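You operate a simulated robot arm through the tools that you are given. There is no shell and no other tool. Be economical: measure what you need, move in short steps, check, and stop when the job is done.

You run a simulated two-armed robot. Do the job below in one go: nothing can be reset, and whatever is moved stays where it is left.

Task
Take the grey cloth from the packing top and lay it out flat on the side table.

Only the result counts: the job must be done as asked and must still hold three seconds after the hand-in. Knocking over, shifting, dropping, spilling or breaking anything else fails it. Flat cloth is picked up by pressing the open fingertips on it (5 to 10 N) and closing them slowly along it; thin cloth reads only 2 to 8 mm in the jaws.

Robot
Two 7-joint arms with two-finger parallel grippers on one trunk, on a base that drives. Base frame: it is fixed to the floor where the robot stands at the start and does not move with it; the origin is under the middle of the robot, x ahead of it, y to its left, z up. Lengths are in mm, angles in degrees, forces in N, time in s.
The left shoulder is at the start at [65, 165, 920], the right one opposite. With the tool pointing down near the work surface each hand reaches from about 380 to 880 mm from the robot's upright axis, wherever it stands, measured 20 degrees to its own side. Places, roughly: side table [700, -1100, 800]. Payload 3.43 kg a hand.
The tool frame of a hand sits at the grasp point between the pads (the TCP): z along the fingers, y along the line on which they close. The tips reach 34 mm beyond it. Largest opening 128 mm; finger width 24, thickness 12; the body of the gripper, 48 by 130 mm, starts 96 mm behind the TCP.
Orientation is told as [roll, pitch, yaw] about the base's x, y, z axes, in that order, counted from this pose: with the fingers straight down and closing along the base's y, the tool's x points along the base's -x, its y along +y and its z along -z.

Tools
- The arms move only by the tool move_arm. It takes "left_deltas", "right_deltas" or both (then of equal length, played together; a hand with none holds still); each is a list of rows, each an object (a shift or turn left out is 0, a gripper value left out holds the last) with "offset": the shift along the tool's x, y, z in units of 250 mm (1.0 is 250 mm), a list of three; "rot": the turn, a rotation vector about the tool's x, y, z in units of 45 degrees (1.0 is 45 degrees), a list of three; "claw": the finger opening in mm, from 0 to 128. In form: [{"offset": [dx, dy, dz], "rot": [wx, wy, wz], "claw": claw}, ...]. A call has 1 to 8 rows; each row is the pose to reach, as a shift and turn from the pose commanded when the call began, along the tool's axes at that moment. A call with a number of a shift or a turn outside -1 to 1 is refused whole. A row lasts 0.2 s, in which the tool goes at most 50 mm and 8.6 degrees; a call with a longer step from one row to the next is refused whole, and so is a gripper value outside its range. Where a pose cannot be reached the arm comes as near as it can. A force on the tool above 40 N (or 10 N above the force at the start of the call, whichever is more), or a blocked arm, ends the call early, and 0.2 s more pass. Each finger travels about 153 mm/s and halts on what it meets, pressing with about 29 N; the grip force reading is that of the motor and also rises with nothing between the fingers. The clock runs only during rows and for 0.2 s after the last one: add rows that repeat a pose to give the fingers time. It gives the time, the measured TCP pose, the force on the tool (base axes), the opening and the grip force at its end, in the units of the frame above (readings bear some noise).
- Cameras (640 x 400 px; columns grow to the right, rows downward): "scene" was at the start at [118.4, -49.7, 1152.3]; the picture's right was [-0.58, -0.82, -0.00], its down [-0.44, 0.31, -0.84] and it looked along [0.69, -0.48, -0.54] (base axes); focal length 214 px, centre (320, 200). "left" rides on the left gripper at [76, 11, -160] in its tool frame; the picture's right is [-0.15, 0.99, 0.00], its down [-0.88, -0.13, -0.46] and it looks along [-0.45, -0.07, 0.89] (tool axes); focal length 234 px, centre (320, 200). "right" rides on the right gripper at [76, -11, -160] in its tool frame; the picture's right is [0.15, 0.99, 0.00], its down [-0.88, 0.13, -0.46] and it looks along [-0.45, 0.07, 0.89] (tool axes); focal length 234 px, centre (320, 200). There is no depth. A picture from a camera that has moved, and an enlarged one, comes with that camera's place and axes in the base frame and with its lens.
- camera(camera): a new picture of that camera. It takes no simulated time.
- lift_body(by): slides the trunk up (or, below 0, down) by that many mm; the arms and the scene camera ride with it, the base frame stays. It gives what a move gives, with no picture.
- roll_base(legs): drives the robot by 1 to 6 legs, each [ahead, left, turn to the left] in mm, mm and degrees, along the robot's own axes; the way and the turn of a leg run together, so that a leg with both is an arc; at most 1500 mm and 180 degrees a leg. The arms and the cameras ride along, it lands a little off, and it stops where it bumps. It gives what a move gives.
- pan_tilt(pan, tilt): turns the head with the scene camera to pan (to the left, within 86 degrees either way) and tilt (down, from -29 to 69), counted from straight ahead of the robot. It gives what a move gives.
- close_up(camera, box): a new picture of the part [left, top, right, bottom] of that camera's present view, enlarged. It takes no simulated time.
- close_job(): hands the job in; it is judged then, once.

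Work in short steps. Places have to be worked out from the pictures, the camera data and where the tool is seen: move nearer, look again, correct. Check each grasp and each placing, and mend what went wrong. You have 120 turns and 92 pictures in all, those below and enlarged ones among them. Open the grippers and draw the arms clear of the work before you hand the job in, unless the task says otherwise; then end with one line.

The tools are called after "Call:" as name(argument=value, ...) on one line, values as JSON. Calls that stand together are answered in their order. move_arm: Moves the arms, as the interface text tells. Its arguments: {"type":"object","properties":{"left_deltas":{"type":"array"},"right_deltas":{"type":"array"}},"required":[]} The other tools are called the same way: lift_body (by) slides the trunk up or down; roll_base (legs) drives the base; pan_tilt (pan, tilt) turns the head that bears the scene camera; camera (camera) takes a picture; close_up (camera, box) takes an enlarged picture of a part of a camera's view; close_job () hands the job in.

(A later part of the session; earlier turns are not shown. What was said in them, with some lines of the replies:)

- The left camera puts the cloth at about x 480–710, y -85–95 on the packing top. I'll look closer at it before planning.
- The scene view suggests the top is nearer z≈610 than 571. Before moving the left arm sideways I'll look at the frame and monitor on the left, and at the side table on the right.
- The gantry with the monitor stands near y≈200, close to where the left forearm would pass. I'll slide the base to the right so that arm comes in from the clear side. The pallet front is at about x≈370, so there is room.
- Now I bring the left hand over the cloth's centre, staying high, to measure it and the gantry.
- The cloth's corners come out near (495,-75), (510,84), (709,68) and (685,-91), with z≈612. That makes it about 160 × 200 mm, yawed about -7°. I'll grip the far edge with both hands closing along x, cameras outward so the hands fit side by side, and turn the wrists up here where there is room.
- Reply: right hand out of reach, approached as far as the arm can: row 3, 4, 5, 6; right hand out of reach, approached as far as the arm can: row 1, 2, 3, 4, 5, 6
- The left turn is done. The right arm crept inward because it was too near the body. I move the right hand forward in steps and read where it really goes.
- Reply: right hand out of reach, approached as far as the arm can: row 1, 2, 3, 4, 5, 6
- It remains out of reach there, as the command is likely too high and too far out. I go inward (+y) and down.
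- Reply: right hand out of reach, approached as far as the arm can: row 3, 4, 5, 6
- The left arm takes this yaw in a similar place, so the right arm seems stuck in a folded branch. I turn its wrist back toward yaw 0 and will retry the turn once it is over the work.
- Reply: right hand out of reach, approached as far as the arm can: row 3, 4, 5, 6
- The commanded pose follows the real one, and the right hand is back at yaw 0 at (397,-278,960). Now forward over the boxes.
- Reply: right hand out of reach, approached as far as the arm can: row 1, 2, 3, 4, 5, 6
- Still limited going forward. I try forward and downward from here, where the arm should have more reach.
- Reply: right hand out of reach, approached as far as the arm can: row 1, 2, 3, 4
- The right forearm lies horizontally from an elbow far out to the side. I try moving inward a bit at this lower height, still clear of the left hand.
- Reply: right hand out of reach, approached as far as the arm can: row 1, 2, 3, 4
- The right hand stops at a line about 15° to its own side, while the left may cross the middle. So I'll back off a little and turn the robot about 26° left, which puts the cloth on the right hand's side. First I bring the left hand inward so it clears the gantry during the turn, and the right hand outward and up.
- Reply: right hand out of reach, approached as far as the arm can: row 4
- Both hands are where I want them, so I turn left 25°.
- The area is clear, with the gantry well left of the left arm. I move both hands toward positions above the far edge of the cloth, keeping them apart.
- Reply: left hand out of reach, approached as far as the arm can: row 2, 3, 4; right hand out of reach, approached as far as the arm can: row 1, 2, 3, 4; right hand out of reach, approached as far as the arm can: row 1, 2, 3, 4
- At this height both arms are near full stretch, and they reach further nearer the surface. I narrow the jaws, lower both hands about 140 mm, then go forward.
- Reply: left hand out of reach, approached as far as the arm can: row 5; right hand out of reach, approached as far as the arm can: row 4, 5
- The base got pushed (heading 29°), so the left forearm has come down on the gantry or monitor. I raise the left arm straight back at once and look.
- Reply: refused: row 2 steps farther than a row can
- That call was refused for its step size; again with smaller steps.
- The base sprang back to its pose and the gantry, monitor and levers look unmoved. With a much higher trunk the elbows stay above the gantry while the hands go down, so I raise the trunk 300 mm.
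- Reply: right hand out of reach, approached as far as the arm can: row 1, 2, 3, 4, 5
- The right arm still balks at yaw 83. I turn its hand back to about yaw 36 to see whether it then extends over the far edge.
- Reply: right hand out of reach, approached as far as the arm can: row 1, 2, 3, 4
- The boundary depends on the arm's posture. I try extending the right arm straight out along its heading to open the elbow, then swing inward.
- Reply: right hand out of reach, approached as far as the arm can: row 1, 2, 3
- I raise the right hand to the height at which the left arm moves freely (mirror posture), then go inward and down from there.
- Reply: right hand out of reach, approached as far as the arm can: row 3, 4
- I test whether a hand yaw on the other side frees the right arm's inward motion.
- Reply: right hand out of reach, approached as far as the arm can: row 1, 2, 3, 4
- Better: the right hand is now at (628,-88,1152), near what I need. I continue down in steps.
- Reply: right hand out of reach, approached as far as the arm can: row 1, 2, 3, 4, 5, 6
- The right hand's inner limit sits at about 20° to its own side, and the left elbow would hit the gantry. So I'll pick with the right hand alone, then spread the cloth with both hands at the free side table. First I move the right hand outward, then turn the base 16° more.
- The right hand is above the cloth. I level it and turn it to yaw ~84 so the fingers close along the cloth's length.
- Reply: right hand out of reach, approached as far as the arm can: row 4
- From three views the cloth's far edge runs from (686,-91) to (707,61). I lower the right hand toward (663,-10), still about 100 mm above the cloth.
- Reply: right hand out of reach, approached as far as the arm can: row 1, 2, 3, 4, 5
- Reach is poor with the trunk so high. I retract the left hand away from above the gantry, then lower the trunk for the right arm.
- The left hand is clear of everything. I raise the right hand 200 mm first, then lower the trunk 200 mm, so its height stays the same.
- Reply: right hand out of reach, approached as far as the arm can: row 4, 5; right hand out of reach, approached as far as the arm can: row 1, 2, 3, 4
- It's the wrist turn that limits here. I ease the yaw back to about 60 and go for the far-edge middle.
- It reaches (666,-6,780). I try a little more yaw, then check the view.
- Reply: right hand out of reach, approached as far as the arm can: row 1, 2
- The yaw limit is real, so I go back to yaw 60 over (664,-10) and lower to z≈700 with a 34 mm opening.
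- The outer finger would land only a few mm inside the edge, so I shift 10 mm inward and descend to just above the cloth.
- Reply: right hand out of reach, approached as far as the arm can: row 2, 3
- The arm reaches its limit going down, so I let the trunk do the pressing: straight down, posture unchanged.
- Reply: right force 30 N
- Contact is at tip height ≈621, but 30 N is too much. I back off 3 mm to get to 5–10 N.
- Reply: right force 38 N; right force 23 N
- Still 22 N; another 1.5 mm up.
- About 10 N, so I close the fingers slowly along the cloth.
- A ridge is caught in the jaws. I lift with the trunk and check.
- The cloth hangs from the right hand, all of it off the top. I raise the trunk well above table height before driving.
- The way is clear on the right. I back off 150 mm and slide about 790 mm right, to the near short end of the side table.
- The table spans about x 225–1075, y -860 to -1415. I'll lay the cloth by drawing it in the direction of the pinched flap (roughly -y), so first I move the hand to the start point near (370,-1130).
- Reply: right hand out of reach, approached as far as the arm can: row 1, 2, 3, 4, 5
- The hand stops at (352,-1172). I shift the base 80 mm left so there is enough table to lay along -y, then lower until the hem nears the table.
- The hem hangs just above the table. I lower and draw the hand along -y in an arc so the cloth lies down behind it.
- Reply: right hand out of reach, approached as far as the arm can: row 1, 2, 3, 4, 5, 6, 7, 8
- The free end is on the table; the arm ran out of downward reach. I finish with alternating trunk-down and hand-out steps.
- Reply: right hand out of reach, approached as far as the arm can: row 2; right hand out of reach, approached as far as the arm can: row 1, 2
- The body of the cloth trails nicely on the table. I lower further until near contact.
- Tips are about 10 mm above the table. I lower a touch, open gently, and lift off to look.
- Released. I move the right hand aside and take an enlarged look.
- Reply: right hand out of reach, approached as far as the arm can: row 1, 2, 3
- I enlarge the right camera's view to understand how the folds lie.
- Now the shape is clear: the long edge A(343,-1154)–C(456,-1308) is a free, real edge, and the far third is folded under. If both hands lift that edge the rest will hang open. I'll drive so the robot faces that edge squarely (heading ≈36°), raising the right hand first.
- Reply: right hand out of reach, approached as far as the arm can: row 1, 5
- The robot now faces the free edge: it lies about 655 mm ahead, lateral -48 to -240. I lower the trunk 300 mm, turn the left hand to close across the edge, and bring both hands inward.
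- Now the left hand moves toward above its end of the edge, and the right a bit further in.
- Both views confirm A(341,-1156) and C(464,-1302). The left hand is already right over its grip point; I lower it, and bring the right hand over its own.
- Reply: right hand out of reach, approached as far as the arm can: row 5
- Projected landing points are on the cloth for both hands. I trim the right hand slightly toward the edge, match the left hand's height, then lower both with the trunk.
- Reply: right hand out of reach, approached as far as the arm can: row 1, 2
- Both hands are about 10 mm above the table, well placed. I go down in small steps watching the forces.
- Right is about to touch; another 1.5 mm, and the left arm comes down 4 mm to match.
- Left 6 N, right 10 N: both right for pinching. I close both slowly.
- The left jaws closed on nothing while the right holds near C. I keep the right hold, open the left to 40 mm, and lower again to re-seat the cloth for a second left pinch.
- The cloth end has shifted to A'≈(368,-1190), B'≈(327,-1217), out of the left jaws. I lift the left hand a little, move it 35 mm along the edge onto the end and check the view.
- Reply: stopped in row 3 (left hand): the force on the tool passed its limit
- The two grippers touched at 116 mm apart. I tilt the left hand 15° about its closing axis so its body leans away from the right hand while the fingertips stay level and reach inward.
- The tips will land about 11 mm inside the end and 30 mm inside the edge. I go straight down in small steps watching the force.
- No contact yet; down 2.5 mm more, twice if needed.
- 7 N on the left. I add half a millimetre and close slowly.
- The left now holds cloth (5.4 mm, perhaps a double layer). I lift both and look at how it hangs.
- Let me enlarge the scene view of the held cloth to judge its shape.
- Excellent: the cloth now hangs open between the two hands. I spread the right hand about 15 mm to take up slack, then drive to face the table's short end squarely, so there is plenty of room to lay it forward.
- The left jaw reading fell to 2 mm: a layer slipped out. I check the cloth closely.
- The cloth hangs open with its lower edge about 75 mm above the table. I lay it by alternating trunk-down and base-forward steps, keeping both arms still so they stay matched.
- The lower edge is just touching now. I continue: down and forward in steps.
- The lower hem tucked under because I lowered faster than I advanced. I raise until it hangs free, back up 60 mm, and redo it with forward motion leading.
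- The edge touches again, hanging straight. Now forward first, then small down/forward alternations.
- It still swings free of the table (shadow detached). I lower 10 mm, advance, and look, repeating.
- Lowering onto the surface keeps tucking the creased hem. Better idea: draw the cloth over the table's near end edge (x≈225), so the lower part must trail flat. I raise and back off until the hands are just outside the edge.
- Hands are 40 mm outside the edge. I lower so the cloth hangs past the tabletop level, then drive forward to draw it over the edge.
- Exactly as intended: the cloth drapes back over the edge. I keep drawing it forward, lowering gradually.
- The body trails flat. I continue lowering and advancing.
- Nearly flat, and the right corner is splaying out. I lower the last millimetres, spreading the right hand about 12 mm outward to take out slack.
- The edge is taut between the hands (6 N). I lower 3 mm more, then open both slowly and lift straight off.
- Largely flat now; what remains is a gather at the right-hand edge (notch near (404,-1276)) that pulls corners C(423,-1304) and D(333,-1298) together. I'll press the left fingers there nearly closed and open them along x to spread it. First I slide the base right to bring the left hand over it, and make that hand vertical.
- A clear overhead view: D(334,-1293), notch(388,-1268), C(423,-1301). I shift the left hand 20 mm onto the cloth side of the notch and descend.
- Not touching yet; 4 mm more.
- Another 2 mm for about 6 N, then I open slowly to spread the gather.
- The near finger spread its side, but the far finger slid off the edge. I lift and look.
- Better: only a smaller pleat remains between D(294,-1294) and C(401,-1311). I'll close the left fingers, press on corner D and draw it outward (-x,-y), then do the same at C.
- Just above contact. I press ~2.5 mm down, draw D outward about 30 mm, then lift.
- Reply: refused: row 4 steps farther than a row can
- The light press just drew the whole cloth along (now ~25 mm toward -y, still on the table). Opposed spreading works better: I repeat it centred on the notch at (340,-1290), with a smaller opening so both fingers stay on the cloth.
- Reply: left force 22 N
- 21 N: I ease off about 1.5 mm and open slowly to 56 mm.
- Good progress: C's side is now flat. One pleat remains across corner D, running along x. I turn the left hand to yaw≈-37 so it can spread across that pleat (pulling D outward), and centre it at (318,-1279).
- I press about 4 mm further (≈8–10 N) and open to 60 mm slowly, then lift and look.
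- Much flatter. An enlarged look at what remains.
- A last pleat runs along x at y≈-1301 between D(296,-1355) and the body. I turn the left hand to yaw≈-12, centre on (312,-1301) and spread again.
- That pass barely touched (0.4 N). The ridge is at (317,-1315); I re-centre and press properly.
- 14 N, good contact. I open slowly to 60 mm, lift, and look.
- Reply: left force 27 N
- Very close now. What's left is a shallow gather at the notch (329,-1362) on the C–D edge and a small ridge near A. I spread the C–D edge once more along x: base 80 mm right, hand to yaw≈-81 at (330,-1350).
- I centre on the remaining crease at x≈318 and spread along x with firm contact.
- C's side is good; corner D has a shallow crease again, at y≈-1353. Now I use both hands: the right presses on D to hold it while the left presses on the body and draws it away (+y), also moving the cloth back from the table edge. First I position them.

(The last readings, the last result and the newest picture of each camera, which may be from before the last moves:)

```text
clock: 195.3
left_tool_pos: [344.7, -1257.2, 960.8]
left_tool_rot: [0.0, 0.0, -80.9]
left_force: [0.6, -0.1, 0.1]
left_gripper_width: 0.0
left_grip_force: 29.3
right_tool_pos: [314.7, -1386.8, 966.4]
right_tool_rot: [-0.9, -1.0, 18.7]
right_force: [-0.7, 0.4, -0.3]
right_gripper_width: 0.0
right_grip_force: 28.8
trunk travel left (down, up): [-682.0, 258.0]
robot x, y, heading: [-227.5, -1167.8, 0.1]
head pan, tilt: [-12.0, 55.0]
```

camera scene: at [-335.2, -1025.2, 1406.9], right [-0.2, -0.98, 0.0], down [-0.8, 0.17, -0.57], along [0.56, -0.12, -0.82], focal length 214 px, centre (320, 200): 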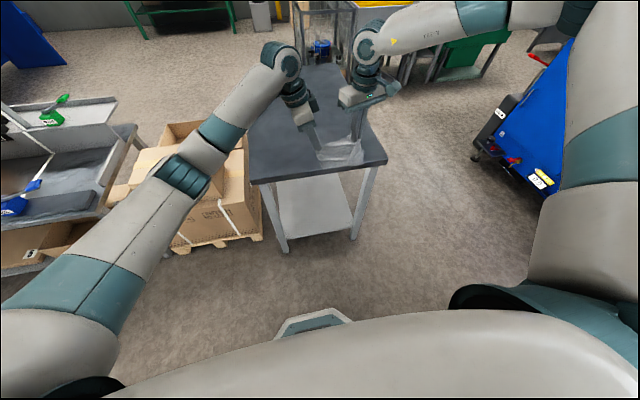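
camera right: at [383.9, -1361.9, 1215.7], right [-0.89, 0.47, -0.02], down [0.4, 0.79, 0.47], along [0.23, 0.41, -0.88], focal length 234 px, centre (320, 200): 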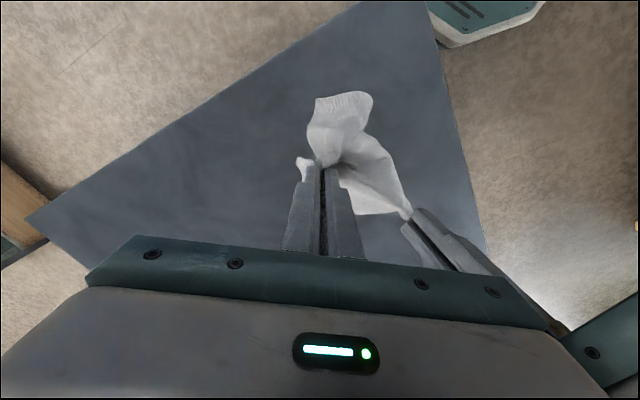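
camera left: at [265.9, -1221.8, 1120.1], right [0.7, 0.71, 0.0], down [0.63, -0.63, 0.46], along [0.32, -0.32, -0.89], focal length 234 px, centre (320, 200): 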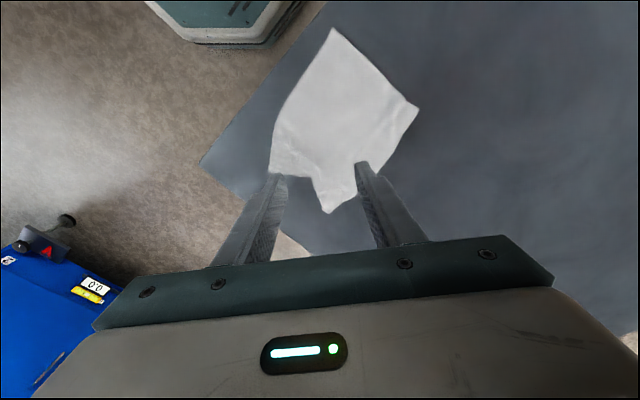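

Both reached. I lower both to just above contact.

Call:
move_arm(left_deltas=[{"offset": [0, 0, 0.16]}, {"offset": [0, 0, 0.32]}, {"offset": [0, 0, 0.44]}, {"offset": [0, 0, 0.484]}], right_deltas=[{"offset": [0, 0, 0.16]}, {"offset": [0, 0, 0.32]}, {"offset": [0, 0, 0.44]}, {"offset": [0, 0, 0.495]}])

```text
clock: 196.3
left_tool_pos: [346.7, -1257.4, 838.6]
left_tool_rot: [0.0, -0.2, -80.9]
left_force: [0.0, -0.6, 0.2]
left_gripper_width: 0.2
left_grip_force: 29.2
right_tool_pos: [306.3, -1400.8, 861.1]
right_tool_rot: [-0.7, -1.0, 18.7]
right_force: [-0.1, -0.1, -0.3]
right_gripper_width: 0.0
right_grip_force: 28.9
right hand out of reach, approached as far as the arm can: row 3, 4
trunk travel left (down, up): [-682.0, 258.0]
robot x, y, heading: [-224.4, -1164.5, 0.2]
head pan, tilt: [-12.0, 55.0]
```

The right stops 25 mm high. I raise the left, shift the base 15 mm left to re-centre the right hand on D, and lower the trunk.

Call:
move_arm(left_deltas=[{"offset": [0, 0, -0.12]}])

Call:
roll_base(legs=[[0, 15, 0]])

Call:
lift_body(by=-22)

```text
clock: 196.7
left_tool_pos: [346.8, -1258.0, 870.0]
left_tool_rot: [0.0, 0.0, -80.9]
left_force: [-0.2, 0.7, 0.0]
left_gripper_width: 0.0
left_grip_force: 29.0
right_tool_pos: [306.3, -1400.7, 861.5]
right_tool_rot: [-0.7, -1.0, 18.6]
right_force: [-0.2, -0.1, 0.5]
right_gripper_width: 0.2
right_grip_force: 29.1
trunk travel left (down, up): [-682.0, 258.0]
robot x, y, heading: [-225.1, -1167.9, 0.0]
head pan, tilt: [-12.0, 55.0]
```

```text
clock: 197.5
left_tool_pos: [347.4, -1246.0, 866.9]
left_tool_rot: [0.0, 0.0, -80.9]
left_force: [0.3, 0.4, 0.8]
left_gripper_width: 0.0
left_grip_force: 28.0
right_tool_pos: [306.6, -1390.0, 860.4]
right_tool_rot: [-0.6, -1.0, 18.6]
right_force: [0.7, -0.9, 0.2]
right_gripper_width: 0.1
right_grip_force: 28.9
trunk travel left (down, up): [-682.0, 258.0]
robot x, y, heading: [-224.8, -1155.9, 0.3]
head pan, tilt: [-12.0, 55.0]
```

```text
clock: 198.2
left_tool_pos: [346.3, -1244.1, 844.9]
left_tool_rot: [0.1, 0.0, -81.0]
left_force: [0.1, -0.1, 0.8]
left_gripper_width: 0.1
left_grip_force: 29.4
right_tool_pos: [305.8, -1386.8, 839.8]
right_tool_rot: [-0.9, -1.0, 18.7]
right_force: [-0.3, -0.1, -1.0]
right_gripper_width: 0.2
right_grip_force: 29.0
trunk travel left (down, up): [-660.0, 280.0]
robot x, y, heading: [-222.5, -1156.3, 0.2]
head pan, tilt: [-12.0, 55.0]
```

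A few mm more on both.

Call:
lift_body(by=-4.5)

Call:
move_arm(left_deltas=[{"offset": [0, 0, 0.02]}])

```text
clock: 198.7
left_tool_pos: [346.2, -1243.4, 842.2]
left_tool_rot: [0.1, -0.2, -80.9]
left_force: [0.3, -0.9, -0.4]
left_gripper_width: 0.0
left_grip_force: 29.5
right_tool_pos: [305.6, -1386.2, 835.5]
right_tool_rot: [-0.8, -1.1, 18.6]
right_force: [-0.2, 0.7, 8.1]
right_gripper_width: 0.0
right_grip_force: 29.3
trunk travel left (down, up): [-655.0, 285.0]
robot x, y, heading: [-224.5, -1149.9, -0.2]
head pan, tilt: [-12.0, 55.0]
```

```text
clock: 199.1
left_tool_pos: [346.0, -1243.0, 837.5]
left_tool_rot: [0.2, -0.1, -81.0]
left_force: [-0.8, -0.5, 0.8]
left_gripper_width: 0.0
left_grip_force: 29.1
right_tool_pos: [306.8, -1386.0, 836.3]
right_tool_rot: [-0.7, -1.0, 18.7]
right_force: [0.8, -0.4, 9.4]
right_gripper_width: 0.0
right_grip_force: 28.6
trunk travel left (down, up): [-655.0, 285.0]
robot x, y, heading: [-222.7, -1154.7, 0.1]
head pan, tilt: [-12.0, 55.0]
```

The right holds D at 9 N. The left presses (+2.5 mm) and draws the body about 26 mm away; then both lift.

Call:
move_arm(left_deltas=[{"offset": [0, 0, 0.011]}, {"offset": [0.024, 0.012, 0.011]}, {"offset": [0.047, 0.024, 0.011]}, {"offset": [0.07, 0.035, 0.011]}, {"offset": [0.094, 0.047, 0.011]}])

Call:
lift_body(by=110)

Call:
camera(camera="left")

```text
clock: 200.3
left_tool_pos: [353.0, -1218.8, 835.3]
left_tool_rot: [0.2, -0.2, -81.0]
left_force: [0.0, -3.6, 14.6]
left_gripper_width: 0.0
left_grip_force: 29.4
right_tool_pos: [305.9, -1387.0, 833.9]
right_tool_rot: [-0.8, -1.1, 18.7]
right_force: [1.4, 0.5, 5.1]
right_gripper_width: 0.2
right_grip_force: 28.9
trunk travel left (down, up): [-655.0, 285.0]
robot x, y, heading: [-225.4, -1158.7, 0.2]
head pan, tilt: [-12.0, 55.0]
```

```text
clock: 201.8
left_tool_pos: [353.7, -1219.3, 941.9]
left_tool_rot: [0.0, -0.1, -81.0]
left_force: [-0.5, -0.2, -0.7]
left_gripper_width: 0.1
left_grip_force: 28.7
right_tool_pos: [306.9, -1387.2, 943.6]
right_tool_rot: [-0.7, -1.0, 18.6]
right_force: [-0.3, 0.3, 0.7]
right_gripper_width: 0.2
right_grip_force: 29.3
trunk travel left (down, up): [-765.0, 175.0]
robot x, y, heading: [-225.2, -1155.3, 0.3]
head pan, tilt: [-12.0, 55.0]
```

```text
4 pictures are left
camera left: at [352.1, -1143.8, 1103.6], right [1.0, 0.01, 0.0], down [0.01, -0.89, 0.46], along [0.0, -0.46, -0.89], focal length 234 px, centre (320, 200)
```

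left: 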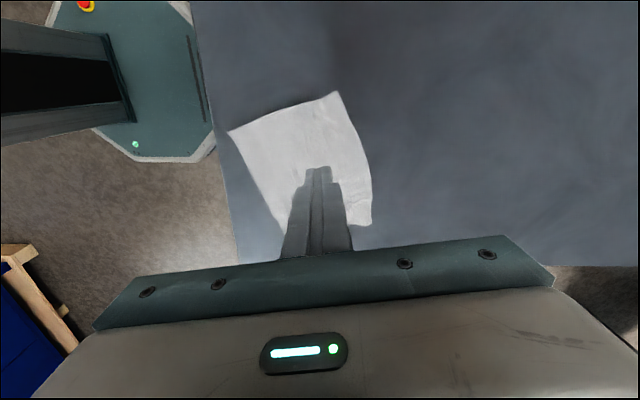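

The cloth looks flat from here. I lift clear, open the grippers, back the robot off, and take an overall look.

Call:
lift_body(by=150)

Call:
move_arm(left_deltas=[{"claw": 30}, {"claw": 50}], right_deltas=[{"claw": 30}, {"claw": 50}])

Call:
roll_base(legs=[[-220, 0, 0]])

Call:
close_up(camera="scene", box=[240, 60, 420, 180])

```text
clock: 203.5
left_tool_pos: [353.7, -1219.2, 1092.9]
left_tool_rot: [-0.1, -0.1, -81.0]
left_force: [0.2, 0.2, -0.2]
left_gripper_width: 0.0
left_grip_force: 28.9
right_tool_pos: [306.4, -1388.2, 1093.8]
right_tool_rot: [-0.8, -1.0, 18.6]
right_force: [-0.9, -1.1, -0.2]
right_gripper_width: 0.0
right_grip_force: 28.6
trunk travel left (down, up): [-915.0, 25.0]
robot x, y, heading: [-224.2, -1156.9, 0.1]
head pan, tilt: [-12.0, 55.0]
```

```text
clock: 204.1
left_tool_pos: [352.7, -1219.5, 1093.0]
left_tool_rot: [-0.1, -0.1, -81.0]
left_force: [0.0, -1.0, -0.1]
left_gripper_width: 50.0
left_grip_force: 0.0
right_tool_pos: [306.3, -1387.7, 1094.5]
right_tool_rot: [-0.8, -0.9, 18.7]
right_force: [0.0, -0.6, 0.1]
right_gripper_width: 50.0
right_grip_force: 0.1
trunk travel left (down, up): [-915.0, 25.0]
robot x, y, heading: [-225.5, -1153.9, 0.2]
head pan, tilt: [-12.0, 55.0]
```

```text
clock: 205.8
left_tool_pos: [140.4, -1221.6, 1091.3]
left_tool_rot: [0.0, 0.1, -81.1]
left_force: [0.1, 0.0, 0.3]
left_gripper_width: 50.1
left_grip_force: 0.1
right_tool_pos: [93.6, -1389.2, 1092.2]
right_tool_rot: [-0.7, -0.9, 18.5]
right_force: [0.2, 0.2, 0.1]
right_gripper_width: 49.8
right_grip_force: 0.0
trunk travel left (down, up): [-915.0, 25.0]
robot x, y, heading: [-438.4, -1156.2, 0.1]
head pan, tilt: [-12.0, 55.0]
```

```text
3.33 times, centred on (330, 120) of scene
camera zoom: at [-313.6, -1170.3, 1635.1], right [-0.21, -0.98, 0.0], down [-0.8, 0.17, -0.57], along [0.56, -0.12, -0.82], focal length 715 px, centre (287, 467)
```

zoom: 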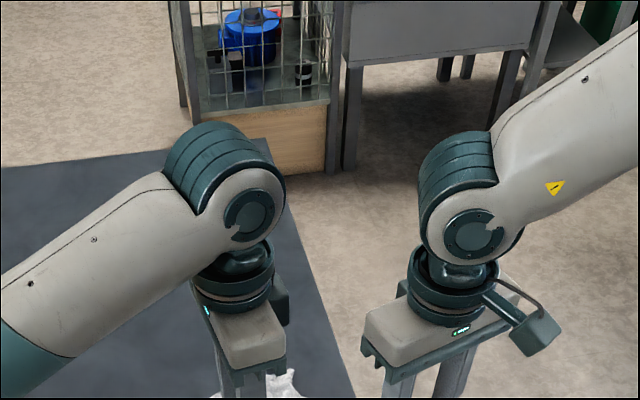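

The arm hides it from the head camera. The left wrist camera should see it beside the fingers.

Call:
close_up(camera="left", box=[320, 40, 540, 240])

```text
2.00 times, centred on (430, 140) of left
camera zoom: at [139.9, -1145.5, 1252.5], right [1.0, 0.01, 0.0], down [0.01, -0.89, 0.46], along [0.0, -0.46, -0.89], focal length 468 px, centre (100, 320)
```

zoom: 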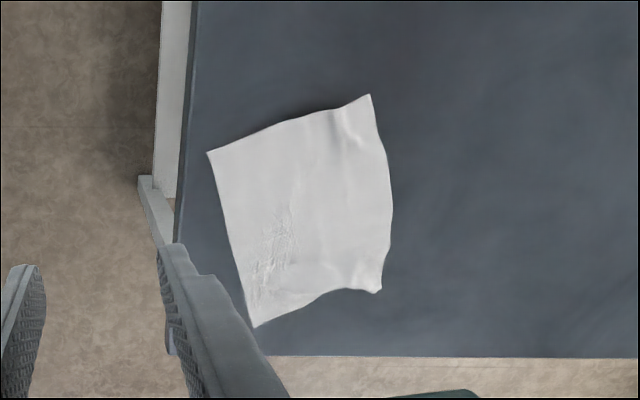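

The cloth lies flat and single-layered, fully on the side table. Its corners are near (237,-1205), (371,-1156), (432,-1340) and (308,-1384), and only faint ripples remain. The grippers are open and clear, so I hand in.

Call:
close_job()

```text
The job is handed in.
```

The grey cloth is laid out in a single layer on the side table, and the job is handed in. Faint ripples remain near one corner, and the two short edges are still drawn in by about 15–25 mm. Early on, the left forearm pressed against the packing top's gantry or monitor and pushed the robot's base; I saw nothing moved there afterwards.
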